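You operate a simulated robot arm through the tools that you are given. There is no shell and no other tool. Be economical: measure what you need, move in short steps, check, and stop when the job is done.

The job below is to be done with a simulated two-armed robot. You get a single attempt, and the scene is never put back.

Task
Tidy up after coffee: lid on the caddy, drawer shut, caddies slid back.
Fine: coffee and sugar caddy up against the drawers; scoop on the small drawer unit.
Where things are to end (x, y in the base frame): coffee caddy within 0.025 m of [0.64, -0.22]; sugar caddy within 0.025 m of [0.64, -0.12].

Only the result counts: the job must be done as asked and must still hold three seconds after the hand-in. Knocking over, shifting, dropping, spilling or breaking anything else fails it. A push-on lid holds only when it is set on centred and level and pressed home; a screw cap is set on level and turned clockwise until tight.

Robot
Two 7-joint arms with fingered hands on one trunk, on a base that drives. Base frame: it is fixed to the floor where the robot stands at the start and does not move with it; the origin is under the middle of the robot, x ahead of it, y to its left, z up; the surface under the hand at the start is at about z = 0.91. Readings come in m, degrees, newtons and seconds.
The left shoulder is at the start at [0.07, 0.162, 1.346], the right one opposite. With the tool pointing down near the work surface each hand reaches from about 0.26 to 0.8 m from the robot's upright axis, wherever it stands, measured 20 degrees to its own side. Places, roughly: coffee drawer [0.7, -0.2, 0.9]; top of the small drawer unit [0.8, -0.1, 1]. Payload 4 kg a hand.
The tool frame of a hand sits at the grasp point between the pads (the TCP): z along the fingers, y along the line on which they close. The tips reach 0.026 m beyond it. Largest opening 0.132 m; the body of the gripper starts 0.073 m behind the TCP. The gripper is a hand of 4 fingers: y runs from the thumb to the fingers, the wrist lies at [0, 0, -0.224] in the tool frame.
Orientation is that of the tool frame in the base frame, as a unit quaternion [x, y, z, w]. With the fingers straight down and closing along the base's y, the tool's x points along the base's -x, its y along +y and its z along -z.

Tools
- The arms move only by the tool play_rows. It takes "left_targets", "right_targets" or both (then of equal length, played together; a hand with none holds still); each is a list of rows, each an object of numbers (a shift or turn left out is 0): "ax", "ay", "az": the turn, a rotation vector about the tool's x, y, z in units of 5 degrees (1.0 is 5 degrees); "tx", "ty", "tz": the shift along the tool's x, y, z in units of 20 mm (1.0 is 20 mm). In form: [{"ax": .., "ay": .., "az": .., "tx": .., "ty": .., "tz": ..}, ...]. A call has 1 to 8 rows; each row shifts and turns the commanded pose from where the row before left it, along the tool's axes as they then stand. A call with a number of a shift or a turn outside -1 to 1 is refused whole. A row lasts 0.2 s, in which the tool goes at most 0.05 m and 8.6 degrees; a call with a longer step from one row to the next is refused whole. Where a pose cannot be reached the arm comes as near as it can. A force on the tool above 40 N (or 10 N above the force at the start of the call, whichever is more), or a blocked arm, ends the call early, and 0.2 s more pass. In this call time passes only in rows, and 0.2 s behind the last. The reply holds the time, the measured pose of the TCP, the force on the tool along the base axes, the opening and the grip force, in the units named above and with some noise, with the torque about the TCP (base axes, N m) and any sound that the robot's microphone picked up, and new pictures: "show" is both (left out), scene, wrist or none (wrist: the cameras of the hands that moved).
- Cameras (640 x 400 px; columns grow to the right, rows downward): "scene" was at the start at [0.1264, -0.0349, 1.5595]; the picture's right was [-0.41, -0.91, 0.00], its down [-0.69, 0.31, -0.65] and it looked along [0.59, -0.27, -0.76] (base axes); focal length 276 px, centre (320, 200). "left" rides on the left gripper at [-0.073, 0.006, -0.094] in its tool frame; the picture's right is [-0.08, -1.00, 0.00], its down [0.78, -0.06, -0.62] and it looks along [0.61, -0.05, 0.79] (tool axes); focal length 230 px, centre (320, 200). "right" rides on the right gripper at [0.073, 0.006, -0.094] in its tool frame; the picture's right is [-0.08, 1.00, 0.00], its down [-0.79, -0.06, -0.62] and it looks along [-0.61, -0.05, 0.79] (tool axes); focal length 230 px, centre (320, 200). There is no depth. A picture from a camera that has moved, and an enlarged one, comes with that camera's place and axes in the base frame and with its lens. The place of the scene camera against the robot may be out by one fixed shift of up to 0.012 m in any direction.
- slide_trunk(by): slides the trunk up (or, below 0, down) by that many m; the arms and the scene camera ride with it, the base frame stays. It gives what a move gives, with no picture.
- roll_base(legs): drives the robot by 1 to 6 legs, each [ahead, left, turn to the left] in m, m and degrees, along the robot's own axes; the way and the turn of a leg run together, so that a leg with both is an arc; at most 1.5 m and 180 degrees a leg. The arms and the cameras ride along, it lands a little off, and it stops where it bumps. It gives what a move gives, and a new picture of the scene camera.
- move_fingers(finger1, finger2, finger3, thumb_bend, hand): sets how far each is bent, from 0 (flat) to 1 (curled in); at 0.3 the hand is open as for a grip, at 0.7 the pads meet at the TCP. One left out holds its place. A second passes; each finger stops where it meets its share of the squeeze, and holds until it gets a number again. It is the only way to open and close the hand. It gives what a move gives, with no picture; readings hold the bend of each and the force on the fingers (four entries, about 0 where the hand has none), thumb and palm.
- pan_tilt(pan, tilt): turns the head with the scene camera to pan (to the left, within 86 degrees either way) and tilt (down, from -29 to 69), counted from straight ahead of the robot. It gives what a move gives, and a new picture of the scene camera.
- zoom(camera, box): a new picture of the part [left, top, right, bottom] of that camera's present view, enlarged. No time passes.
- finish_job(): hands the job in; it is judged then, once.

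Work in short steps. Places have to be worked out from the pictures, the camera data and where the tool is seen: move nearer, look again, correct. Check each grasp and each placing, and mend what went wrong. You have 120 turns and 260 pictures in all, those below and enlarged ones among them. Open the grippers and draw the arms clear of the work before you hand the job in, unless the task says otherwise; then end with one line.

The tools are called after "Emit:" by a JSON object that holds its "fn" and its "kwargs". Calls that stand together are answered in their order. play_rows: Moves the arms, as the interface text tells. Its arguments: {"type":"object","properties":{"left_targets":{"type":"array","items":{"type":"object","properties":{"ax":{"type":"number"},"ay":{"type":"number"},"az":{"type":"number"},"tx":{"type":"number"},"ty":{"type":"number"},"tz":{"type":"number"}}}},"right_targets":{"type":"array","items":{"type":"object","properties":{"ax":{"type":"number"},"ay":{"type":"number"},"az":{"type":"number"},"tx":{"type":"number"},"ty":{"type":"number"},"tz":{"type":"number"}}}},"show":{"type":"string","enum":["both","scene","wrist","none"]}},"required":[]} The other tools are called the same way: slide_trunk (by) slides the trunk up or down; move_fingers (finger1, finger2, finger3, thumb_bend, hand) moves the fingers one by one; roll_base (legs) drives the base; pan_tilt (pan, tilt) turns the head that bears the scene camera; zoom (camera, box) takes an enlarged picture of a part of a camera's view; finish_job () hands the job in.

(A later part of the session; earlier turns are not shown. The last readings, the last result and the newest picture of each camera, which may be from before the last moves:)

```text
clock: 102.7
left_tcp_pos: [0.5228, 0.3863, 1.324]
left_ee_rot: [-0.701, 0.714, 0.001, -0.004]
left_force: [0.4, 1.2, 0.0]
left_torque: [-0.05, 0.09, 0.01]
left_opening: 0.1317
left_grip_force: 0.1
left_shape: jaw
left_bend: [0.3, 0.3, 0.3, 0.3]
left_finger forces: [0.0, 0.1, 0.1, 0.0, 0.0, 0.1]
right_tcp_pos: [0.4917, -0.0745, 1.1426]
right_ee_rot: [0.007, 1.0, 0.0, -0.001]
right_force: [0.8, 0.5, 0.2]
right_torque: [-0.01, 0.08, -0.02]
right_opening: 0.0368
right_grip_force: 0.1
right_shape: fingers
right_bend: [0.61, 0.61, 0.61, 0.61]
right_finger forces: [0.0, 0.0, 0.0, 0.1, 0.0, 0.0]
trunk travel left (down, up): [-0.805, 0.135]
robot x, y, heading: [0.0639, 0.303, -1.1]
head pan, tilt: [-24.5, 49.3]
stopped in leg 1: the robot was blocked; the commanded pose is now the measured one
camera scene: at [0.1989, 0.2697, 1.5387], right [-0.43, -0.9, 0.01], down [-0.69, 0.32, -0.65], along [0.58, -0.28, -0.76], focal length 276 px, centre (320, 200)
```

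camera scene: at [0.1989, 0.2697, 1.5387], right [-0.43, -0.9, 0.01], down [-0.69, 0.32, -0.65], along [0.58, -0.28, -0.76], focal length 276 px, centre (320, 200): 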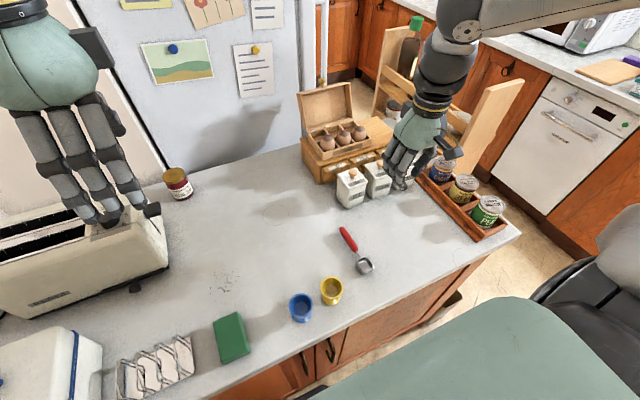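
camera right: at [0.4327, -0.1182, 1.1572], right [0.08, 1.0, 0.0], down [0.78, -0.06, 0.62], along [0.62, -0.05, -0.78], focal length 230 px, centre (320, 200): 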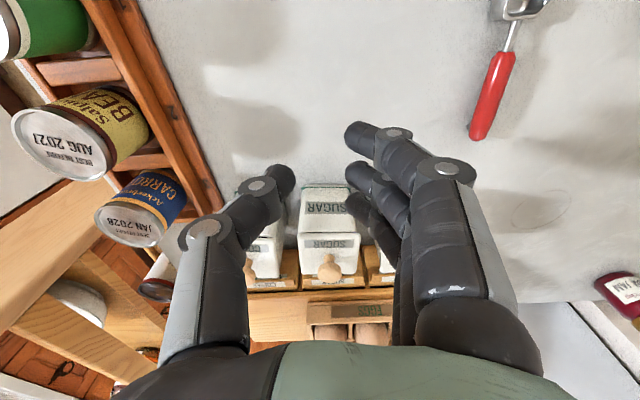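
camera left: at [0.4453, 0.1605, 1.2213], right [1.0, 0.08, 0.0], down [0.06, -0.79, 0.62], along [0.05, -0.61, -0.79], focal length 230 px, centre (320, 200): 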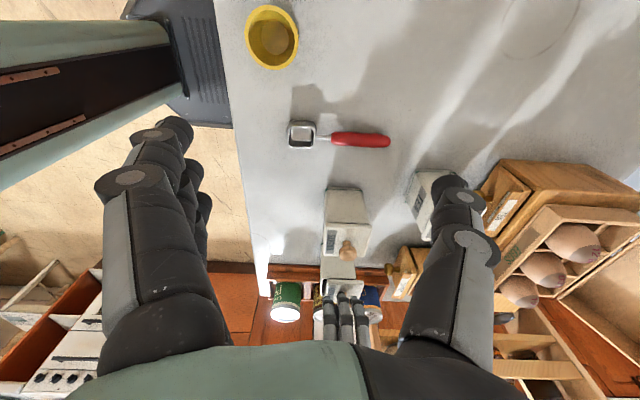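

The base touched the counter front at 6 cm ahead; I ease back 1 cm and straighten, then tilt the hand and move over the scoop.

Emit:
{"fn": "roll_base", "kwargs": {"legs": [[-0.012, 0, 1]]}}

Emit:
{"fn": "play_rows", "kwargs": {"right_targets": [{"ty": 1, "ay": -1}, {"ty": 1, "ay": -1}, {"ty": 1, "ay": -1}, {"ty": 1, "ay": -1}, {"ty": 1, "ay": -1}, {"ty": 0.8, "ay": -1}], "show": "none"}}

Emit:
{"fn": "move_fingers", "kwargs": {"hand": "right", "finger1": 0.52, "finger2": 0.52, "finger3": 0.52, "thumb_bend": 0.52}}

Emit:
{"fn": "zoom", "kwargs": {"camera": "right", "box": [0, 0, 640, 400]}}

Emit:
{"fn": "zoom", "kwargs": {"camera": "scene", "box": [300, 180, 440, 300]}}

```text
clock: 103.5
left_tcp_pos: [0.5065, 0.3904, 1.3254]
left_ee_rot: [0.708, -0.706, -0.001, 0.002]
left_force: [0.3, -0.5, -0.5]
left_torque: [0.0, 0.1, 0.01]
left_opening: 0.1317
left_grip_force: 0.1
left_shape: jaw
left_bend: [0.3, 0.3, 0.3, 0.3]
left_finger forces: [0.0, 0.0, 0.0, 0.1, 0.0, 0.0]
right_tcp_pos: [0.4856, -0.0704, 1.1423]
right_ee_rot: [-0.002, 1.0, 0.001, 0.001]
right_force: [-0.6, -0.2, 1.0]
right_torque: [-0.02, 0.05, 0.02]
right_opening: 0.0369
right_grip_force: 0.1
right_shape: fingers
right_bend: [0.61, 0.61, 0.61, 0.61]
right_finger forces: [0.0, 0.1, 0.0, 0.0, 0.0, 0.1]
trunk travel left (down, up): [-0.805, 0.135]
robot x, y, heading: [0.0547, 0.2973, 0.1]
head pan, tilt: [-24.5, 49.3]
camera scene: at [0.1842, 0.2674, 1.5389], right [-0.41, -0.91, 0.0], down [-0.69, 0.31, -0.65], along [0.59, -0.27, -0.76], focal length 276 px, centre (320, 200)
```

scene: 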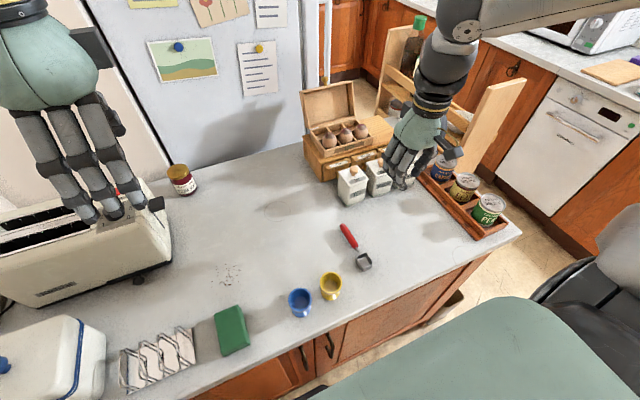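

```text
clock: 104.9
left_tcp_pos: [0.5034, 0.3884, 1.3253]
left_ee_rot: [0.709, -0.705, -0.002, 0.001]
left_force: [0.1, 0.1, 0.8]
left_torque: [0.0, -0.01, -0.02]
left_opening: 0.1321
left_grip_force: 0.0
left_shape: jaw
left_bend: [0.3, 0.3, 0.3, 0.3]
left_finger forces: [0.0, 0.0, 0.0, 0.1, 0.0, 0.0]
right_tcp_pos: [0.4969, 0.0396, 1.1395]
right_ee_rot: [-0.022, 0.974, 0.005, 0.226]
right_force: [-0.1, 1.1, 0.5]
right_torque: [0.01, 0.05, 0.0]
right_opening: 0.0367
right_grip_force: 0.1
right_shape: fingers
right_bend: [0.61, 0.61, 0.61, 0.61]
right_finger forces: [0.1, 0.0, 0.0, 0.1, 0.1, 0.0]
right hand out of reach, approached as far as the arm can: row 5, 6
trunk travel left (down, up): [-0.805, 0.135]
robot x, y, heading: [0.0557, 0.3056, 0.2]
head pan, tilt: [-24.5, 49.3]
```

```text
clock: 105.9
left_tcp_pos: [0.5012, 0.3906, 1.3279]
left_ee_rot: [0.708, -0.706, 0.0, 0.001]
left_force: [0.5, 0.2, -0.3]
left_torque: [0.0, 0.01, 0.0]
left_opening: 0.1318
left_grip_force: 0.1
left_shape: jaw
left_bend: [0.3, 0.3, 0.3, 0.3]
left_finger forces: [0.0, 0.0, 0.1, 0.0, 0.0, 0.1]
right_tcp_pos: [0.494, 0.042, 1.141]
right_ee_rot: [-0.025, 0.974, 0.006, 0.226]
right_force: [-0.1, 0.0, -0.5]
right_torque: [0.02, 0.02, 0.0]
right_opening: 0.0635
right_grip_force: 0.0
right_shape: fingers
right_bend: [0.52, 0.52, 0.52, 0.52]
right_finger forces: [0.0, 0.0, 0.0, 0.0, 0.0, 0.1]
trunk travel left (down, up): [-0.805, 0.135]
robot x, y, heading: [0.0512, 0.303, 0.3]
head pan, tilt: [-24.5, 49.3]
```

```text
1.00 times, centred on (320, 200) of right (not enlarged: the box is as wide or as high as the picture)
camera zoom: at [0.387, 0.043, 1.1927], right [0.02, 1.0, 0.04], down [0.43, -0.04, 0.9], along [0.9, 0.0, -0.43], focal length 230 px, centre (320, 200)
```

zoom: 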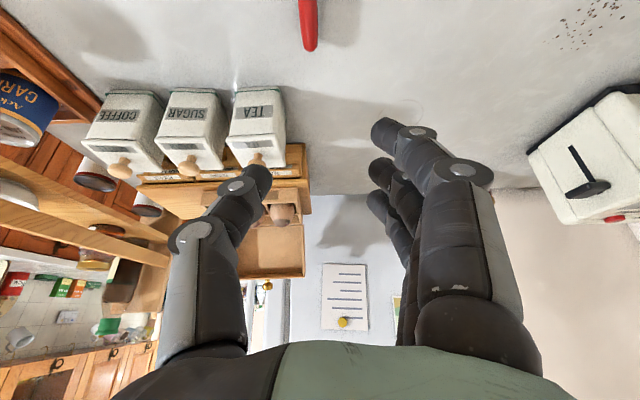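

```text
3.33 times, centred on (370, 240) of scene
camera zoom: at [0.1782, 0.2673, 1.5395], right [-0.41, -0.91, 0.0], down [-0.69, 0.31, -0.65], along [0.59, -0.27, -0.76], focal length 919 px, centre (153, 67)
```

zoom: 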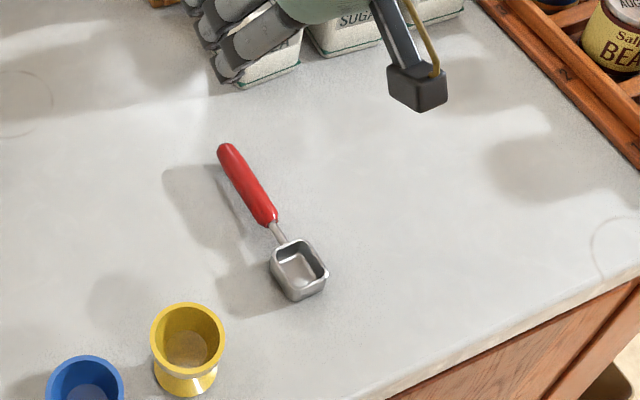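

Scoop handle is slightly raised above the counter. I go straight down toward it to z≈0.99 and look.

Emit:
{"fn": "play_rows", "kwargs": {"right_targets": [{"tz": 0.9, "tx": 0.43}, {"tz": 0.9, "tx": 0.43}, {"tz": 0.9, "tx": 0.43}, {"tz": 0.9, "tx": 0.43}, {"tz": 0.9, "tx": 0.43}, {"tz": 0.9, "tx": 0.43}, {"tz": 0.9, "tx": 0.43}], "show": "wrist"}}

Emit:
{"fn": "zoom", "kwargs": {"camera": "scene", "box": [290, 170, 430, 290]}}

```text
clock: 107.5
left_tcp_pos: [0.5004, 0.3906, 1.3266]
left_ee_rot: [0.708, -0.707, -0.001, 0.0]
left_force: [0.2, 0.3, 0.1]
left_torque: [0.0, 0.04, -0.01]
left_opening: 0.1319
left_grip_force: 0.1
left_shape: jaw
left_bend: [0.3, 0.3, 0.3, 0.3]
left_finger forces: [0.0, 0.1, 0.0, 0.0, 0.1, 0.1]
right_tcp_pos: [0.4966, 0.0423, 1.002]
right_ee_rot: [-0.024, 0.974, 0.006, 0.227]
right_force: [-0.2, 0.5, 0.9]
right_torque: [0.0, 0.01, 0.02]
right_opening: 0.0636
right_grip_force: 0.2
right_shape: fingers
right_bend: [0.52, 0.52, 0.52, 0.52]
right_finger forces: [0.0, 0.1, 0.0, 0.0, 0.0, 0.0]
trunk travel left (down, up): [-0.805, 0.135]
robot x, y, heading: [0.0506, 0.2967, 0.3]
head pan, tilt: [-24.5, 49.3]
camera right: at [0.3893, 0.0432, 1.0526], right [0.02, 1.0, 0.04], down [0.43, -0.04, 0.9], along [0.9, 0.0, -0.43], focal length 230 px, centre (320, 200)
```

right: 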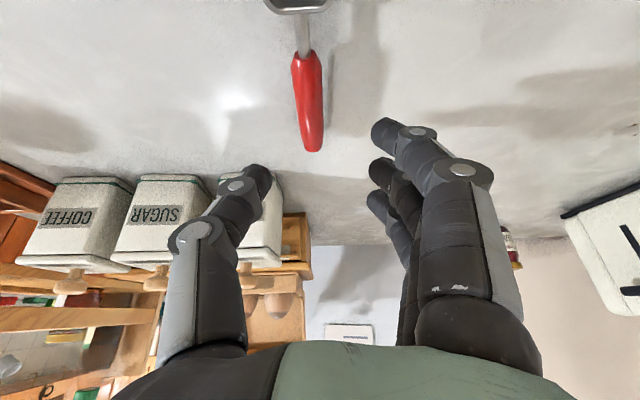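

```text
3.33 times, centred on (360, 230) of scene
camera zoom: at [0.1793, 0.2669, 1.5394], right [-0.41, -0.91, 0.0], down [-0.69, 0.31, -0.65], along [0.59, -0.27, -0.76], focal length 919 px, centre (187, 100)
```

zoom: 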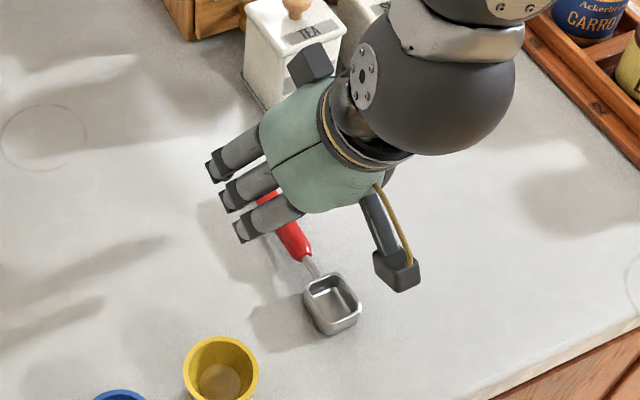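

Handle spans x 0.463–0.536 at y≈0.039, axis z≈0.93. I go down to z≈0.938 and close.

Emit:
{"fn": "play_rows", "kwargs": {"right_targets": [{"tz": 0.9, "tx": 0.43, "ty": -0.1}, {"tz": 0.9, "tx": 0.43}, {"tz": 0.9, "tx": 0.43}, {"tz": 0.15, "tx": 0.07}], "show": "none"}}

Emit:
{"fn": "move_fingers", "kwargs": {"hand": "right", "finger1": 0.75, "finger2": 0.75, "finger3": 0.75, "thumb_bend": 0.7}}

Emit:
{"fn": "zoom", "kwargs": {"camera": "right", "box": [160, 0, 480, 200]}}

Emit:
{"fn": "zoom", "kwargs": {"camera": "scene", "box": [290, 170, 430, 290]}}

```text
clock: 108.5
left_tcp_pos: [0.4986, 0.392, 1.3274]
left_ee_rot: [0.708, -0.706, 0.001, 0.0]
left_force: [-0.4, -0.1, -0.2]
left_torque: [0.01, 0.02, -0.02]
left_opening: 0.1317
left_grip_force: 0.0
left_shape: jaw
left_bend: [0.3, 0.3, 0.3, 0.3]
left_finger forces: [0.0, 0.0, 0.1, 0.0, 0.1, 0.1]
right_tcp_pos: [0.502, 0.0483, 0.9479]
right_ee_rot: [-0.023, 0.971, 0.012, 0.238]
right_force: [-6.4, 3.3, 29.8]
right_torque: [1.06, 0.53, 0.13]
right_opening: 0.058
right_grip_force: 15.1
right_shape: fingers
right_bend: [0.71, 0.52, 0.52, 0.52]
right_finger forces: [30.5, 0.0, 0.0, 0.1, 0.0, 0.0]
trunk travel left (down, up): [-0.805, 0.135]
robot x, y, heading: [0.0539, 0.3028, 0.0]
head pan, tilt: [-24.5, 49.3]
stopped in row 4 (right hand): the force on the tool passed its limit at 42 N (the readings are from after the stop); the commanded pose is now the measured one
```

```text
clock: 109.5
left_tcp_pos: [0.5008, 0.3902, 1.3275]
left_ee_rot: [0.708, -0.707, 0.0, 0.001]
left_force: [-0.1, -0.2, -0.6]
left_torque: [-0.02, 0.0, -0.04]
left_opening: 0.1317
left_grip_force: 0.0
left_shape: jaw
left_bend: [0.3, 0.3, 0.3, 0.3]
left_finger forces: [0.1, 0.0, 0.0, 0.1, 0.0, 0.1]
right_tcp_pos: [0.5027, 0.0441, 0.9438]
right_ee_rot: [-0.023, 0.972, 0.01, 0.234]
right_force: [0.0, -0.5, 0.5]
right_torque: [-0.08, 0.09, 0.0]
right_opening: 0.0206
right_grip_force: 12.8
right_shape: fingers
right_bend: [0.75, 0.73, 0.71, 0.65]
right_finger forces: [4.4, 3.4, 4.9, 0.0, 12.8, 0.0]
trunk travel left (down, up): [-0.805, 0.135]
robot x, y, heading: [0.0513, 0.3028, 0.1]
head pan, tilt: [-24.5, 49.3]
```

```text
2.00 times, centred on (320, 100) of right
camera zoom: at [0.3941, 0.0447, 0.9935], right [0.02, 1.0, 0.04], down [0.42, -0.05, 0.91], along [0.91, 0.0, -0.42], focal length 460 px, centre (320, 400)
```

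zoom: 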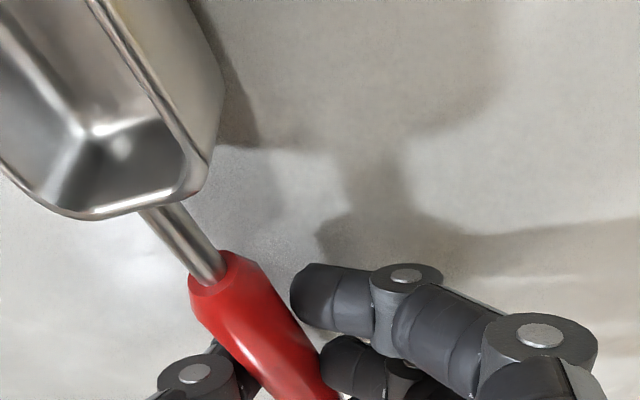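

```text
3.33 times, centred on (360, 230) of scene
camera zoom: at [0.1785, 0.2671, 1.5395], right [-0.41, -0.91, 0.0], down [-0.69, 0.31, -0.65], along [0.59, -0.27, -0.76], focal length 919 px, centre (187, 100)
```

zoom: 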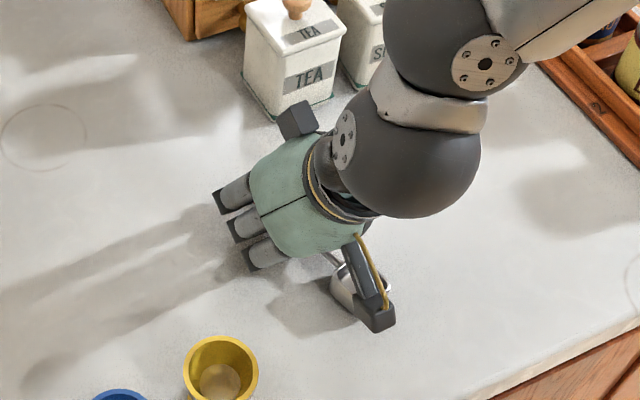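

The handle is gripped (12.8 N), though the scoop turned a bit in the hand. I lift and look.

Emit:
{"fn": "play_rows", "kwargs": {"right_targets": [{"tz": -0.9, "tx": -0.43}, {"tz": -0.9, "tx": -0.43}, {"tz": -0.9, "tx": -0.43}, {"tz": -0.9, "tx": -0.43}, {"tz": -0.9, "tx": -0.43}, {"tz": -0.9, "tx": -0.43}, {"tz": -0.9, "tx": -0.43}], "show": "wrist"}}

Emit:
{"fn": "zoom", "kwargs": {"camera": "scene", "box": [290, 100, 450, 240]}}

```text
clock: 111.1
left_tcp_pos: [0.5008, 0.391, 1.3272]
left_ee_rot: [0.708, -0.707, 0.0, 0.0]
left_force: [0.1, -0.1, -0.1]
left_torque: [-0.02, -0.01, 0.01]
left_opening: 0.1319
left_grip_force: 0.1
left_shape: jaw
left_bend: [0.3, 0.3, 0.3, 0.3]
left_finger forces: [0.0, 0.1, 0.1, 0.1, 0.1, 0.0]
right_tcp_pos: [0.4974, 0.0426, 1.0839]
right_ee_rot: [-0.023, 0.972, 0.009, 0.235]
right_force: [-1.2, -0.1, 0.6]
right_torque: [-0.01, 0.0, -0.01]
right_opening: 0.0208
right_grip_force: 12.1
right_shape: fingers
right_bend: [0.75, 0.73, 0.71, 0.65]
right_finger forces: [3.8, 3.3, 5.1, 0.0, 12.4, 0.1]
trunk travel left (down, up): [-0.805, 0.135]
robot x, y, heading: [0.053, 0.3025, 0.1]
head pan, tilt: [-24.5, 49.3]
camera right: at [0.3897, 0.0434, 1.1338], right [0.02, 1.0, 0.04], down [0.42, -0.05, 0.91], along [0.91, 0.0, -0.42], focal length 230 px, centre (320, 200)
```

right: 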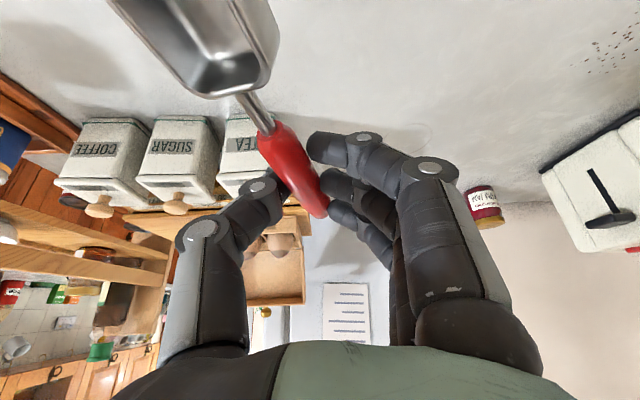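

```text
2.86 times, centred on (370, 170) of scene
camera zoom: at [0.1776, 0.2674, 1.5395], right [-0.41, -0.91, 0.0], down [-0.69, 0.31, -0.65], along [0.59, -0.27, -0.76], focal length 787 px, centre (177, 286)
```

zoom: 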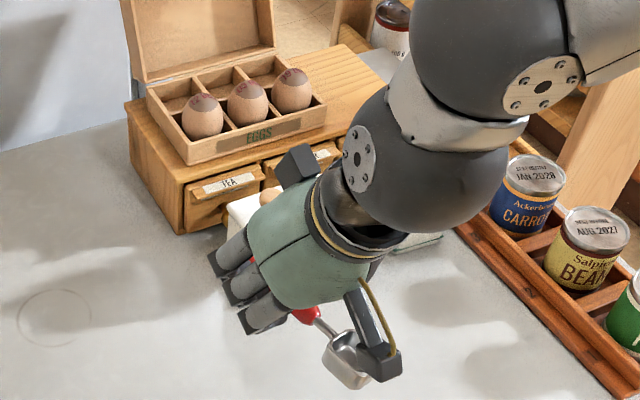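

The scoop is held about level, cup toward the robot. I raise the trunk 0.08 m and roll 0.10 m right, then carry it to the free right part of the drawer unit's top.

Emit:
{"fn": "slide_trunk", "kwargs": {"by": 0.08}}

Emit:
{"fn": "roll_base", "kwargs": {"legs": [[0, -0.1, 0]]}}

Emit:
{"fn": "play_rows", "kwargs": {"right_targets": [{"ax": 0.4, "az": 0.83, "ty": -0.9}, {"ax": 0.4, "az": 0.83, "ty": -0.9}, {"ax": 0.4, "az": 0.83, "ty": -0.9}, {"ax": 0.4, "az": 0.83, "ty": -0.9}, {"ax": 0.4, "az": 0.83, "ty": -0.9}], "show": "both"}}

```text
clock: 112.2
left_tcp_pos: [0.5014, 0.3901, 1.4069]
left_ee_rot: [0.708, -0.707, 0.0, 0.0]
left_force: [0.3, 0.4, -1.0]
left_torque: [-0.03, -0.03, 0.03]
left_opening: 0.1317
left_grip_force: 0.1
left_shape: jaw
left_bend: [0.3, 0.3, 0.3, 0.3]
left_finger forces: [0.0, 0.1, 0.0, 0.0, 0.1, 0.0]
right_tcp_pos: [0.4978, 0.0416, 1.164]
right_ee_rot: [-0.023, 0.972, 0.011, 0.235]
right_force: [0.2, -0.3, -1.1]
right_torque: [0.01, -0.02, -0.03]
right_opening: 0.0209
right_grip_force: 12.3
right_shape: fingers
right_bend: [0.75, 0.73, 0.71, 0.65]
right_finger forces: [3.7, 3.3, 5.2, 0.0, 12.3, 0.0]
trunk travel left (down, up): [-0.885, 0.055]
robot x, y, heading: [0.0513, 0.3059, 0.0]
head pan, tilt: [-24.5, 49.3]
```

```text
clock: 113.4
left_tcp_pos: [0.5006, 0.298, 1.4064]
left_ee_rot: [0.709, -0.706, 0.002, 0.003]
left_force: [-0.2, 0.9, 0.1]
left_torque: [-0.05, 0.0, 0.0]
left_opening: 0.132
left_grip_force: 0.0
left_shape: jaw
left_bend: [0.3, 0.3, 0.3, 0.3]
left_finger forces: [0.1, 0.0, 0.0, 0.0, 0.0, 0.0]
right_tcp_pos: [0.4981, -0.051, 1.1651]
right_ee_rot: [-0.024, 0.972, 0.007, 0.236]
right_force: [0.1, 0.2, -0.5]
right_torque: [-0.05, 0.01, 0.0]
right_opening: 0.021
right_grip_force: 12.5
right_shape: fingers
right_bend: [0.75, 0.73, 0.71, 0.65]
right_finger forces: [3.7, 3.5, 5.2, 0.0, 12.5, 0.0]
trunk travel left (down, up): [-0.885, 0.055]
robot x, y, heading: [0.0528, 0.2025, 0.1]
head pan, tilt: [-24.5, 49.3]
camera scene: at [0.1786, 0.1753, 1.6197], right [-0.41, -0.91, 0.0], down [-0.69, 0.31, -0.65], along [0.59, -0.27, -0.76], focal length 276 px, centre (320, 200)
```

scene: 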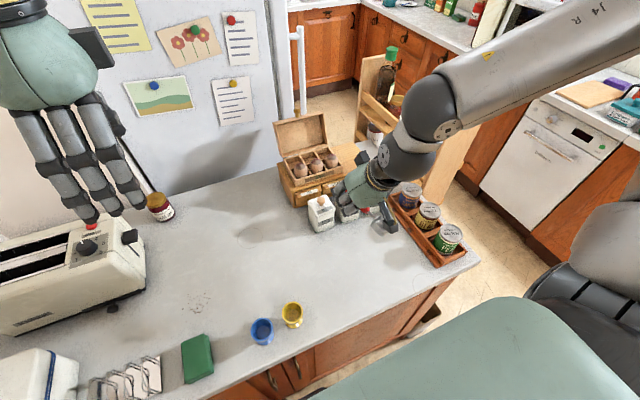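

```text
clock: 114.6
left_tcp_pos: [0.5013, 0.2917, 1.4066]
left_ee_rot: [0.708, -0.706, 0.001, 0.001]
left_force: [0.8, 0.4, -0.6]
left_torque: [-0.01, 0.03, 0.01]
left_opening: 0.132
left_grip_force: 0.1
left_shape: jaw
left_bend: [0.3, 0.3, 0.3, 0.3]
left_finger forces: [0.0, 0.1, 0.0, 0.1, 0.0, 0.0]
right_tcp_pos: [0.4892, -0.1461, 1.163]
right_ee_rot: [0.173, 0.957, -0.033, 0.232]
right_force: [-0.1, 0.7, -0.6]
right_torque: [0.0, -0.02, -0.01]
right_opening: 0.0209
right_grip_force: 12.6
right_shape: fingers
right_bend: [0.74, 0.73, 0.71, 0.65]
right_finger forces: [3.8, 3.5, 5.2, 0.0, 12.5, 0.1]
trunk travel left (down, up): [-0.885, 0.055]
robot x, y, heading: [0.0493, 0.2006, 0.1]
head pan, tilt: [-24.5, 49.3]
camera scene: at [0.1783, 0.1684, 1.6196], right [-0.41, -0.91, 0.0], down [-0.69, 0.31, -0.65], along [0.59, -0.27, -0.76], focal length 276 px, centre (320, 200)
camera right: at [0.3888, -0.1023, 1.2133], right [0.41, 0.91, 0.05], down [0.37, -0.22, 0.9], along [0.84, -0.35, -0.42], focal length 230 px, centre (320, 200)
```

scene: 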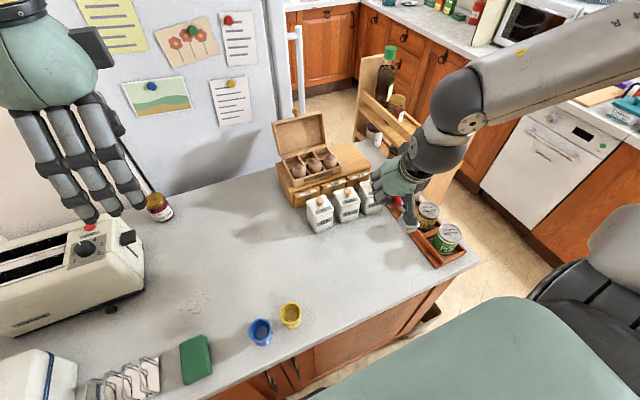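
right: 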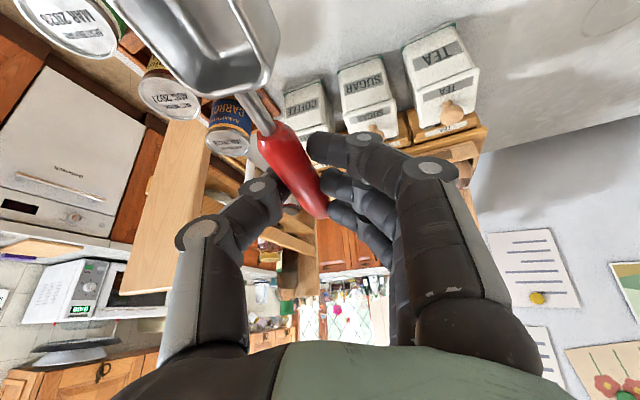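

Scoop now lies along x in the hand. I carry it forward in +x and slightly -y.

Emit:
{"fn": "play_rows", "kwargs": {"right_targets": [{"tx": -0.89, "ty": 0.13, "tz": 0.43}, {"tx": -0.89, "ty": 0.13, "tz": 0.43}, {"tx": -0.89, "ty": 0.13, "tz": 0.43}, {"tx": -0.89, "ty": 0.13, "tz": 0.43}, {"tx": -0.89, "ty": 0.13, "tz": 0.43}, {"tx": -0.89, "ty": 0.13, "tz": 0.43}, {"tx": -0.89, "ty": 0.13, "tz": 0.43}, {"tx": -0.89, "ty": 0.13, "tz": 0.43}], "show": "none"}}

Emit:
{"fn": "play_rows", "kwargs": {"right_targets": [{"tx": -0.89, "ty": 0.13, "tz": 0.43}, {"tx": -0.89, "ty": 0.13, "tz": 0.43}, {"tx": -0.89, "ty": 0.13, "tz": 0.43}, {"tx": -0.89, "ty": 0.13, "tz": 0.43}], "show": "both"}}

```text
clock: 116.4
left_tcp_pos: [0.5026, 0.2915, 1.4067]
left_ee_rot: [0.709, -0.705, 0.0, 0.0]
left_force: [0.8, -0.6, -0.3]
left_torque: [-0.05, -0.02, 0.04]
left_opening: 0.1317
left_grip_force: 0.2
left_shape: jaw
left_bend: [0.3, 0.3, 0.3, 0.3]
left_finger forces: [0.0, 0.1, 0.0, 0.0, 0.0, 0.1]
right_tcp_pos: [0.6458, -0.1806, 1.166]
right_ee_rot: [0.172, 0.957, -0.032, 0.23]
right_force: [0.4, 0.2, -0.6]
right_torque: [0.0, 0.04, 0.01]
right_opening: 0.0211
right_grip_force: 12.4
right_shape: fingers
right_bend: [0.74, 0.73, 0.71, 0.65]
right_finger forces: [3.7, 3.4, 5.1, 0.0, 12.6, 0.0]
trunk travel left (down, up): [-0.885, 0.055]
robot x, y, heading: [0.0548, 0.203, 0.3]
head pan, tilt: [-24.5, 49.3]
```

```text
clock: 117.4
left_tcp_pos: [0.5029, 0.2904, 1.4066]
left_ee_rot: [0.709, -0.706, 0.0, 0.001]
left_force: [0.1, -0.5, 0.3]
left_torque: [0.0, 0.01, -0.03]
left_opening: 0.132
left_grip_force: 0.1
left_shape: jaw
left_bend: [0.3, 0.3, 0.3, 0.3]
left_finger forces: [0.1, 0.0, 0.0, 0.1, 0.0, 0.0]
right_tcp_pos: [0.723, -0.197, 1.168]
right_ee_rot: [0.172, 0.957, -0.033, 0.23]
right_force: [0.1, 0.3, -0.3]
right_torque: [0.01, 0.01, 0.0]
right_opening: 0.0211
right_grip_force: 12.4
right_shape: fingers
right_bend: [0.74, 0.73, 0.71, 0.65]
right_finger forces: [3.8, 3.4, 5.0, 0.1, 12.5, 0.0]
trunk travel left (down, up): [-0.885, 0.055]
robot x, y, heading: [0.0524, 0.2043, 0.3]
head pan, tilt: [-24.5, 49.3]
camera scene: at [0.1796, 0.1672, 1.6194], right [-0.41, -0.91, 0.0], down [-0.69, 0.31, -0.65], along [0.59, -0.27, -0.76], focal length 276 px, centre (320, 200)
camera right: at [0.6241, -0.1557, 1.2182], right [0.41, 0.91, 0.05], down [0.37, -0.22, 0.9], along [0.83, -0.35, -0.43], focal length 230 px, centre (320, 200)
```

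scene: 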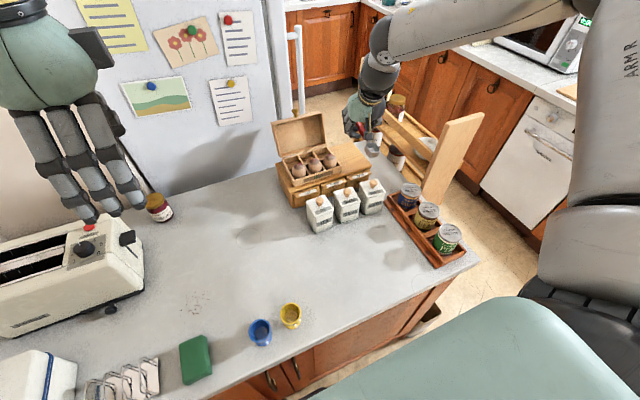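
right: 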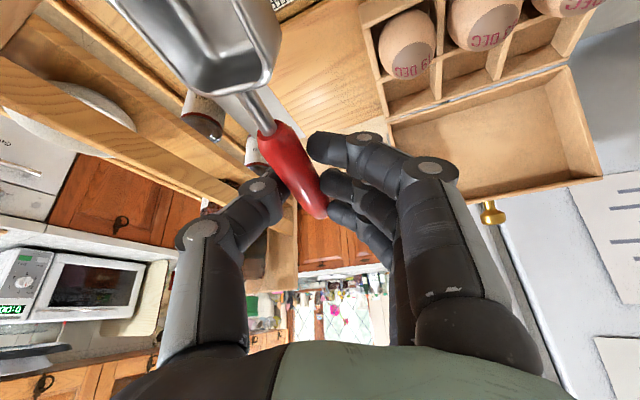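

Good reach. I go to about (0.80,-0.215) at this height.

Emit:
{"fn": "play_rows", "kwargs": {"right_targets": [{"tx": -0.875, "ty": 0.14, "tz": 0.45}, {"tx": -0.875, "ty": 0.14, "tz": 0.45}, {"tx": -0.875, "ty": 0.14, "tz": 0.45}, {"tx": -0.875, "ty": 0.14, "tz": 0.45}], "show": "wrist"}}

Emit:
{"fn": "zoom", "kwargs": {"camera": "scene", "box": [260, 80, 420, 220]}}

```text
clock: 118.4
left_tcp_pos: [0.5023, 0.2906, 1.4081]
left_ee_rot: [0.708, -0.706, 0.0, 0.0]
left_force: [0.2, -0.4, -1.2]
left_torque: [-0.01, 0.01, -0.02]
left_opening: 0.1321
left_grip_force: 0.1
left_shape: jaw
left_bend: [0.3, 0.3, 0.3, 0.3]
left_finger forces: [0.0, 0.0, 0.0, 0.0, 0.0, 0.1]
right_tcp_pos: [0.8019, -0.2165, 1.167]
right_ee_rot: [0.171, 0.957, -0.032, 0.23]
right_force: [0.4, -0.1, -0.2]
right_torque: [-0.03, 0.0, 0.01]
right_opening: 0.021
right_grip_force: 12.3
right_shape: fingers
right_bend: [0.74, 0.73, 0.71, 0.65]
right_finger forces: [3.7, 3.4, 5.1, 0.0, 12.5, 0.0]
trunk travel left (down, up): [-0.885, 0.055]
robot x, y, heading: [0.0518, 0.2028, 0.2]
head pan, tilt: [-24.5, 49.3]
camera right: at [0.7017, -0.173, 1.2173], right [0.41, 0.91, 0.05], down [0.37, -0.22, 0.9], along [0.83, -0.35, -0.43], focal length 230 px, centre (320, 200)
```

right: 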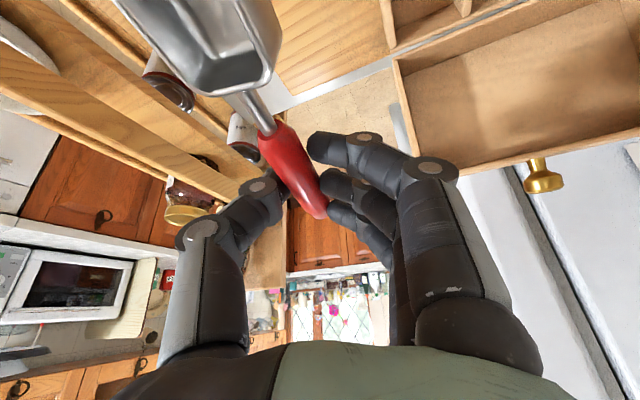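

```text
2.86 times, centred on (340, 150) of scene
camera zoom: at [0.1799, 0.1666, 1.6194], right [-0.41, -0.91, 0.0], down [-0.69, 0.31, -0.65], along [0.59, -0.27, -0.76], focal length 787 px, centre (263, 343)
```

zoom: 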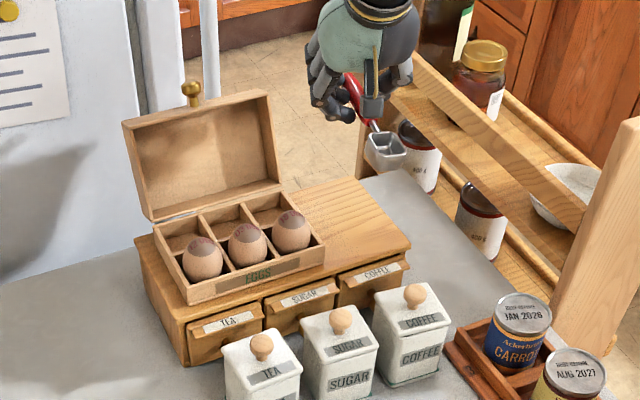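

Unit top spans x≈0.72–0.86, free y≈-0.27…-0.16. I shift 1.5 cm further in x and lower to z≈1.06.

Emit:
{"fn": "play_rows", "kwargs": {"right_targets": [{"tx": -0.62, "ty": 0.28, "tz": 0.3}, {"tx": 0.43, "tz": 0.9}, {"tx": 0.43, "tz": 0.9}, {"tx": 0.43, "tz": 0.9}, {"tx": 0.43, "tz": 0.9}, {"tx": 0.43, "tz": 0.9}], "show": "wrist"}}

Emit:
{"fn": "zoom", "kwargs": {"camera": "scene", "box": [300, 80, 420, 200]}}

```text
clock: 119.8
left_tcp_pos: [0.5023, 0.2896, 1.4075]
left_ee_rot: [0.708, -0.706, -0.001, 0.001]
left_force: [-0.1, 0.0, 0.9]
left_torque: [-0.01, 0.02, 0.02]
left_opening: 0.1318
left_grip_force: 0.1
left_shape: jaw
left_bend: [0.3, 0.3, 0.3, 0.3]
left_finger forces: [0.1, 0.1, 0.1, 0.0, 0.1, 0.0]
right_tcp_pos: [0.781, -0.2208, 1.0878]
right_ee_rot: [0.172, 0.957, -0.032, 0.23]
right_force: [0.2, 0.5, 0.2]
right_torque: [0.01, -0.02, -0.01]
right_opening: 0.021
right_grip_force: 12.5
right_shape: fingers
right_bend: [0.74, 0.73, 0.72, 0.65]
right_finger forces: [3.8, 3.5, 5.1, 0.1, 12.4, 0.0]
right hand out of reach, approached as far as the arm can: row 2, 3, 4, 5, 6
trunk travel left (down, up): [-0.885, 0.055]
robot x, y, heading: [0.0547, 0.2029, 0.2]
head pan, tilt: [-24.5, 49.3]
camera right: at [0.6815, -0.178, 1.137], right [0.41, 0.91, 0.05], down [0.37, -0.22, 0.9], along [0.84, -0.35, -0.42], focal length 230 px, centre (320, 200)
```

right: 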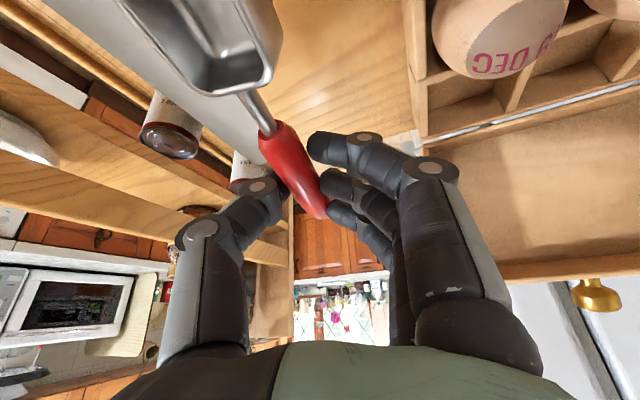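

```text
3.33 times, centred on (360, 140) of scene
camera zoom: at [0.1786, 0.1667, 1.6195], right [-0.41, -0.91, 0.0], down [-0.69, 0.31, -0.65], along [0.59, -0.27, -0.76], focal length 919 px, centre (187, 400)
```

zoom: 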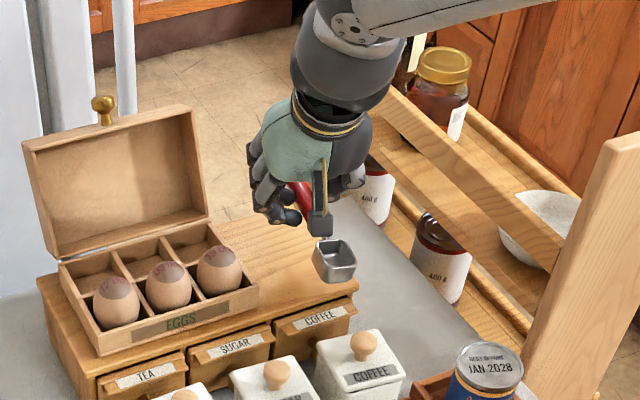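

At lower height the arm runs out of extension. I return to the higher, reachable pose at x≈0.815 and will lower with the trunk instead.

Emit:
{"fn": "play_rows", "kwargs": {"right_targets": [{"tx": -0.43, "tz": -0.9}, {"tx": -0.43, "tz": -0.9}, {"tx": -0.82, "ty": 0.19, "tz": -0.7}, {"tx": -0.82, "ty": 0.19, "tz": -0.7}, {"tx": -0.7, "ty": 0.3, "tz": 0.3}], "show": "none"}}

```text
clock: 121.0
left_tcp_pos: [0.5037, 0.2906, 1.4056]
left_ee_rot: [0.709, -0.706, -0.001, 0.001]
left_force: [0.0, 0.0, -0.9]
left_torque: [0.01, -0.02, -0.01]
left_opening: 0.1322
left_grip_force: 0.0
left_shape: jaw
left_bend: [0.3, 0.3, 0.3, 0.3]
left_finger forces: [0.0, 0.0, 0.0, 0.1, 0.1, 0.0]
right_tcp_pos: [0.8148, -0.2205, 1.1664]
right_ee_rot: [0.172, 0.957, -0.032, 0.23]
right_force: [-0.4, 0.4, 0.4]
right_torque: [-0.02, -0.03, 0.04]
right_opening: 0.0213
right_grip_force: 12.1
right_shape: fingers
right_bend: [0.74, 0.73, 0.72, 0.65]
right_finger forces: [3.8, 3.5, 5.1, 0.1, 12.5, 0.1]
trunk travel left (down, up): [-0.885, 0.055]
robot x, y, heading: [0.0537, 0.2023, 0.2]
head pan, tilt: [-24.5, 49.3]
```

Now at (0.815,-0.2205,1.166). I lower the trunk 0.11 m to bring the scoop just above the unit top, and look.

Emit:
{"fn": "slide_trunk", "kwargs": {"by": -0.11}}

Emit:
{"fn": "zoom", "kwargs": {"camera": "right", "box": [80, 0, 480, 250]}}

Emit:
{"fn": "zoom", "kwargs": {"camera": "scene", "box": [280, 50, 420, 190]}}

```text
clock: 122.4
left_tcp_pos: [0.5011, 0.2905, 1.297]
left_ee_rot: [0.709, -0.706, -0.001, 0.001]
left_force: [0.0, 0.1, 1.3]
left_torque: [-0.02, 0.02, 0.01]
left_opening: 0.1317
left_grip_force: 0.1
left_shape: jaw
left_bend: [0.3, 0.3, 0.3, 0.3]
left_finger forces: [0.0, 0.0, 0.0, 0.1, 0.1, 0.0]
right_tcp_pos: [0.8139, -0.2194, 1.0567]
right_ee_rot: [0.172, 0.957, -0.032, 0.231]
right_force: [-0.3, 0.7, -0.3]
right_torque: [0.0, -0.03, 0.01]
right_opening: 0.0211
right_grip_force: 12.1
right_shape: fingers
right_bend: [0.74, 0.73, 0.72, 0.65]
right_finger forces: [3.7, 3.5, 5.1, 0.1, 12.4, 0.1]
trunk travel left (down, up): [-0.775, 0.165]
robot x, y, heading: [0.0528, 0.2022, 0.2]
head pan, tilt: [-24.5, 49.3]
```

```text
1.60 times, centred on (280, 125) of right
camera zoom: at [0.7148, -0.1776, 1.107], right [0.41, 0.91, 0.05], down [0.37, -0.22, 0.9], along [0.84, -0.35, -0.42], focal length 368 px, centre (384, 320)
```

zoom: 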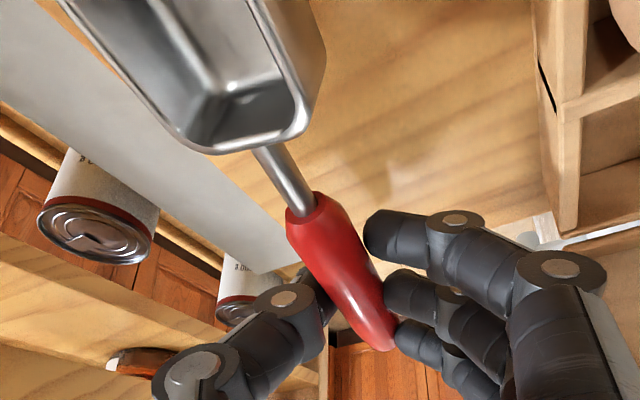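

```text
2.86 times, centred on (350, 120) of scene
camera zoom: at [0.1786, 0.167, 1.5095], right [-0.41, -0.91, 0.0], down [-0.69, 0.31, -0.65], along [0.59, -0.27, -0.76], focal length 787 px, centre (234, 429)
```

zoom: 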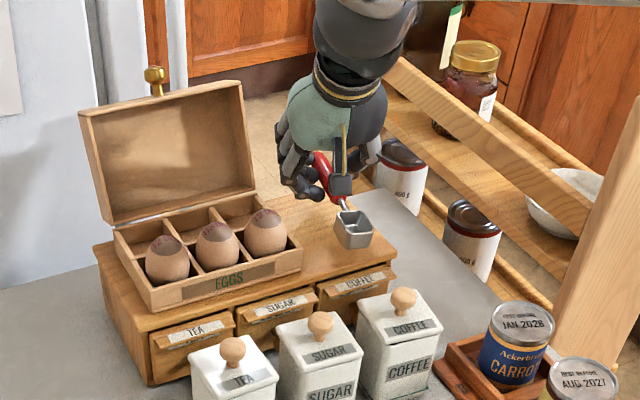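

The cup is over the top (x≈0.72–0.757, y≈-0.217). I lower in small trunk steps, watching the force.

Emit:
{"fn": "slide_trunk", "kwargs": {"by": -0.014}}

Emit:
{"fn": "zoom", "kwargs": {"camera": "scene", "box": [310, 70, 390, 150]}}

```text
clock: 123.0
left_tcp_pos: [0.5026, 0.2907, 1.2833]
left_ee_rot: [0.709, -0.706, 0.0, 0.001]
left_force: [0.7, 0.0, -0.3]
left_torque: [0.03, 0.0, -0.03]
left_opening: 0.132
left_grip_force: 0.0
left_shape: jaw
left_bend: [0.3, 0.3, 0.3, 0.3]
left_finger forces: [0.0, 0.0, 0.1, 0.0, 0.1, 0.0]
right_tcp_pos: [0.8156, -0.22, 1.0422]
right_ee_rot: [0.171, 0.957, -0.032, 0.231]
right_force: [0.7, 0.8, -0.8]
right_torque: [-0.01, -0.03, -0.02]
right_opening: 0.0209
right_grip_force: 12.7
right_shape: fingers
right_bend: [0.74, 0.73, 0.72, 0.65]
right_finger forces: [3.8, 3.5, 5.0, 0.0, 12.4, 0.0]
trunk travel left (down, up): [-0.761, 0.179]
robot x, y, heading: [0.0544, 0.2062, 0.2]
head pan, tilt: [-24.5, 49.3]
```

```text
5.00 times, centred on (350, 110) of scene
camera zoom: at [0.179, 0.167, 1.4954], right [-0.41, -0.91, 0.0], down [-0.69, 0.31, -0.65], along [0.59, -0.27, -0.76], focal length 1378 px, centre (170, 650)
```

zoom: 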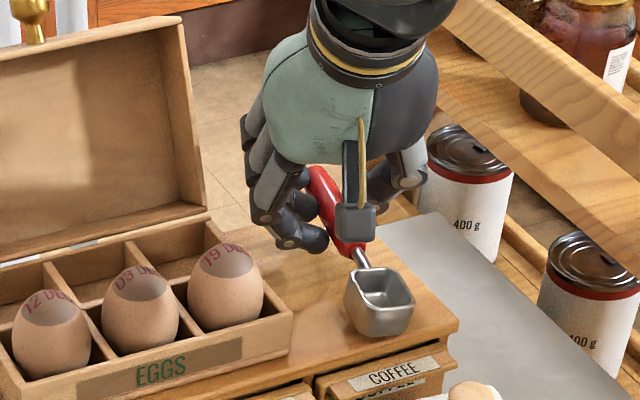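

Emit:
{"fn": "slide_trunk", "kwargs": {"by": -0.006}}

Emit:
{"fn": "slide_trunk", "kwargs": {"by": -0.004}}

Emit:
{"fn": "zoom", "kwargs": {"camera": "scene", "box": [310, 70, 390, 150]}}

```text
clock: 123.6
left_tcp_pos: [0.5022, 0.291, 1.2775]
left_ee_rot: [0.709, -0.706, 0.0, 0.001]
left_force: [0.7, 0.4, 0.8]
left_torque: [0.0, 0.03, 0.0]
left_opening: 0.132
left_grip_force: 0.0
left_shape: jaw
left_bend: [0.3, 0.3, 0.3, 0.3]
left_finger forces: [0.0, 0.0, 0.0, 0.0, 0.0, 0.0]
right_tcp_pos: [0.815, -0.2202, 1.0365]
right_ee_rot: [0.171, 0.957, -0.032, 0.23]
right_force: [0.3, -0.1, 0.9]
right_torque: [-0.02, 0.02, -0.02]
right_opening: 0.0209
right_grip_force: 12.5
right_shape: fingers
right_bend: [0.75, 0.73, 0.71, 0.65]
right_finger forces: [4.3, 3.4, 4.9, 0.0, 12.5, 0.0]
trunk travel left (down, up): [-0.755, 0.185]
robot x, y, heading: [0.0519, 0.2027, 0.0]
head pan, tilt: [-24.5, 49.3]
```

```text
clock: 124.1
left_tcp_pos: [0.5015, 0.2903, 1.2723]
left_ee_rot: [0.708, -0.706, -0.001, 0.0]
left_force: [0.6, 0.4, 0.0]
left_torque: [-0.02, 0.0, -0.02]
left_opening: 0.1322
left_grip_force: 0.0
left_shape: jaw
left_bend: [0.3, 0.3, 0.3, 0.3]
left_finger forces: [0.0, 0.1, 0.1, 0.0, 0.0, 0.0]
right_tcp_pos: [0.8142, -0.2191, 1.0328]
right_ee_rot: [0.172, 0.957, -0.032, 0.23]
right_force: [0.4, 0.0, 1.3]
right_torque: [0.01, 0.13, -0.01]
right_opening: 0.0209
right_grip_force: 12.0
right_shape: fingers
right_bend: [0.75, 0.73, 0.71, 0.65]
right_finger forces: [4.7, 3.7, 4.2, 0.0, 12.3, 0.1]
trunk travel left (down, up): [-0.751, 0.189]
robot x, y, heading: [0.0504, 0.2011, 0.2]
head pan, tilt: [-24.5, 49.3]
```

```text
5.00 times, centred on (350, 110) of scene
camera zoom: at [0.1789, 0.1673, 1.4855], right [-0.41, -0.91, 0.0], down [-0.69, 0.31, -0.65], along [0.59, -0.27, -0.76], focal length 1378 px, centre (170, 650)
```

zoom: 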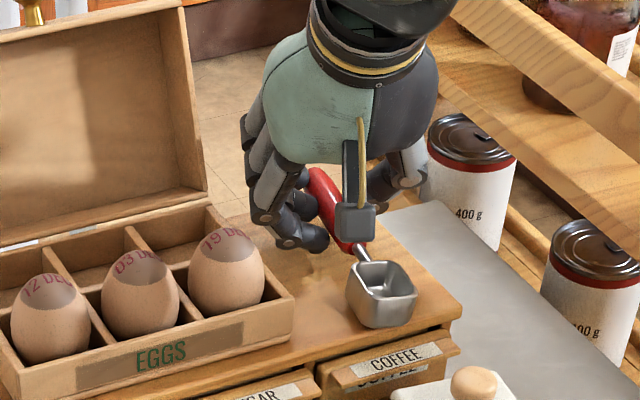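

Contact is beginning (cup touches, small torque). One more 3 mm, then I open the fingers.

Emit:
{"fn": "slide_trunk", "kwargs": {"by": -0.003}}

Emit:
{"fn": "move_fingers", "kwargs": {"hand": "right", "finger1": 0.66, "finger2": 0.64, "finger3": 0.62, "thumb_bend": 0.57}}

Emit:
{"fn": "zoom", "kwargs": {"camera": "scene", "box": [310, 70, 390, 150]}}

Emit:
{"fn": "zoom", "kwargs": {"camera": "right", "box": [80, 0, 480, 250]}}

```text
clock: 124.6
left_tcp_pos: [0.5015, 0.2911, 1.2708]
left_ee_rot: [0.709, -0.706, 0.0, 0.001]
left_force: [-0.2, -0.3, -0.7]
left_torque: [0.02, -0.01, -0.01]
left_opening: 0.1321
left_grip_force: 0.2
left_shape: jaw
left_bend: [0.3, 0.3, 0.3, 0.3]
left_finger forces: [0.1, 0.1, 0.0, 0.0, 0.0, 0.0]
right_tcp_pos: [0.8154, -0.2192, 1.031]
right_ee_rot: [0.172, 0.957, -0.033, 0.23]
right_force: [0.0, 0.1, 2.5]
right_torque: [-0.03, 0.13, -0.08]
right_opening: 0.021
right_grip_force: 12.1
right_shape: fingers
right_bend: [0.75, 0.73, 0.71, 0.65]
right_finger forces: [4.4, 3.8, 4.1, 0.0, 12.3, 0.0]
trunk travel left (down, up): [-0.748, 0.192]
robot x, y, heading: [0.0542, 0.1987, 0.2]
head pan, tilt: [-24.5, 49.3]
```

```text
clock: 125.6
left_tcp_pos: [0.5018, 0.2913, 1.2707]
left_ee_rot: [0.708, -0.706, 0.0, 0.0]
left_force: [0.4, 0.2, 0.0]
left_torque: [0.03, 0.04, -0.02]
left_opening: 0.1321
left_grip_force: 0.1
left_shape: jaw
left_bend: [0.3, 0.3, 0.3, 0.3]
left_finger forces: [0.1, 0.0, 0.1, 0.0, 0.0, 0.0]
right_tcp_pos: [0.8141, -0.2195, 1.0313]
right_ee_rot: [0.172, 0.957, -0.032, 0.231]
right_force: [0.7, -2.3, 9.6]
right_torque: [-0.01, 0.09, 0.02]
right_opening: 0.0278
right_grip_force: 4.2
right_shape: fingers
right_bend: [0.73, 0.64, 0.62, 0.56]
right_finger forces: [9.1, 0.0, 0.1, 0.0, 0.0, 0.1]
trunk travel left (down, up): [-0.748, 0.192]
robot x, y, heading: [0.0537, 0.2026, 0.1]
head pan, tilt: [-24.5, 49.3]
```

```text
5.00 times, centred on (350, 110) of scene
camera zoom: at [0.1774, 0.1674, 1.4827], right [-0.41, -0.91, 0.0], down [-0.69, 0.31, -0.65], along [0.6, -0.27, -0.76], focal length 1378 px, centre (170, 650)
```

zoom: 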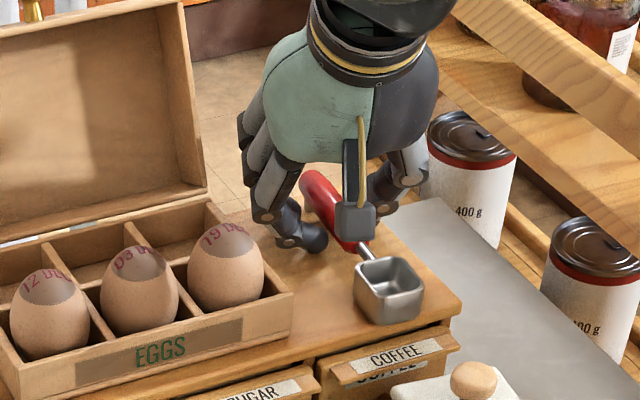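

```text
1.60 times, centred on (280, 125) of right
camera zoom: at [0.7142, -0.1775, 1.0811], right [0.41, 0.91, 0.05], down [0.37, -0.22, 0.9], along [0.84, -0.35, -0.42], focal length 368 px, centre (384, 320)
```

zoom: 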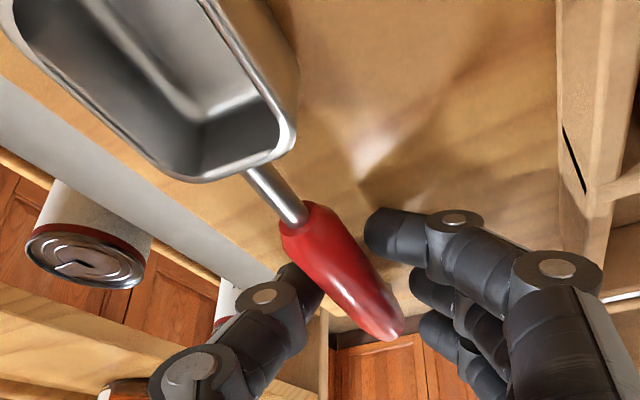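

The scoop rests on the unit; finger 1 still touches the wood. I open a bit wider and raise the trunk.

Emit:
{"fn": "move_fingers", "kwargs": {"hand": "right", "finger1": 0.58, "finger2": 0.56, "finger3": 0.56, "thumb_bend": 0.5}}

Emit:
{"fn": "slide_trunk", "kwargs": {"by": 0.13}}

Emit:
{"fn": "zoom", "kwargs": {"camera": "scene", "box": [270, 90, 410, 220]}}

Emit:
{"fn": "zoom", "kwargs": {"camera": "right", "box": [80, 0, 480, 250]}}

```text
clock: 126.6
left_tcp_pos: [0.4997, 0.2922, 1.2709]
left_ee_rot: [0.709, -0.706, 0.0, 0.0]
left_force: [-0.1, 0.4, -0.6]
left_torque: [-0.02, 0.01, -0.01]
left_opening: 0.1319
left_grip_force: 0.0
left_shape: jaw
left_bend: [0.3, 0.3, 0.3, 0.3]
left_finger forces: [0.0, 0.1, 0.1, 0.1, 0.0, 0.0]
right_tcp_pos: [0.8128, -0.2199, 1.03]
right_ee_rot: [0.173, 0.957, -0.033, 0.232]
right_force: [0.5, -4.3, 10.0]
right_torque: [-0.12, 0.07, 0.04]
right_opening: 0.0406
right_grip_force: 4.7
right_shape: fingers
right_bend: [0.75, 0.56, 0.56, 0.5]
right_finger forces: [7.7, 0.0, 0.1, 0.0, 2.2, 0.0]
trunk travel left (down, up): [-0.748, 0.192]
robot x, y, heading: [0.0543, 0.202, -0.1]
head pan, tilt: [-24.5, 49.3]
```

```text
clock: 128.2
left_tcp_pos: [0.502, 0.2906, 1.4]
left_ee_rot: [0.709, -0.706, -0.001, 0.001]
left_force: [0.3, 0.6, -0.1]
left_torque: [0.0, 0.01, 0.0]
left_opening: 0.1322
left_grip_force: 0.0
left_shape: jaw
left_bend: [0.3, 0.3, 0.3, 0.3]
left_finger forces: [0.0, 0.0, 0.1, 0.1, 0.1, 0.0]
right_tcp_pos: [0.8143, -0.2189, 1.1603]
right_ee_rot: [0.171, 0.957, -0.032, 0.231]
right_force: [-0.3, 0.0, -0.3]
right_torque: [0.0, 0.0, 0.01]
right_opening: 0.0584
right_grip_force: 0.1
right_shape: fingers
right_bend: [0.57, 0.56, 0.56, 0.5]
right_finger forces: [0.0, 0.0, 0.0, 0.0, 0.0, 0.1]
trunk travel left (down, up): [-0.878, 0.062]
robot x, y, heading: [0.0526, 0.1973, 0.1]
head pan, tilt: [-24.5, 49.3]
```

```text
3.08 times, centred on (340, 155) of scene
camera zoom: at [0.179, 0.167, 1.6124], right [-0.41, -0.91, 0.0], down [-0.69, 0.31, -0.65], along [0.59, -0.27, -0.76], focal length 848 px, centre (258, 338)
```

zoom: 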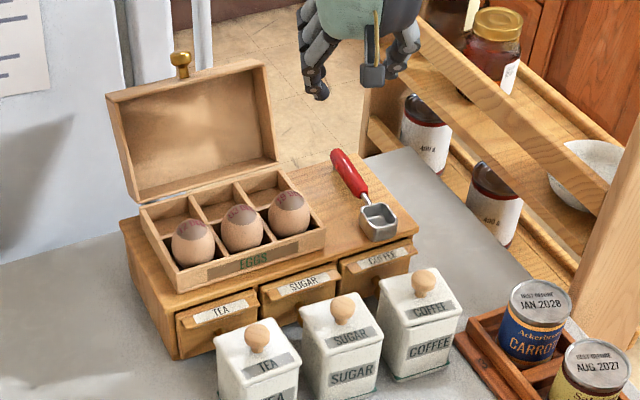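

```text
1.60 times, centred on (280, 125) of right
camera zoom: at [0.715, -0.1777, 1.2096], right [0.41, 0.91, 0.05], down [0.37, -0.22, 0.9], along [0.84, -0.35, -0.43], focal length 368 px, centre (384, 320)
```

zoom: 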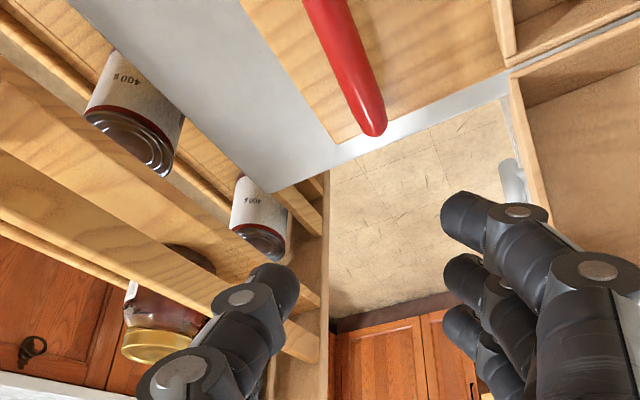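

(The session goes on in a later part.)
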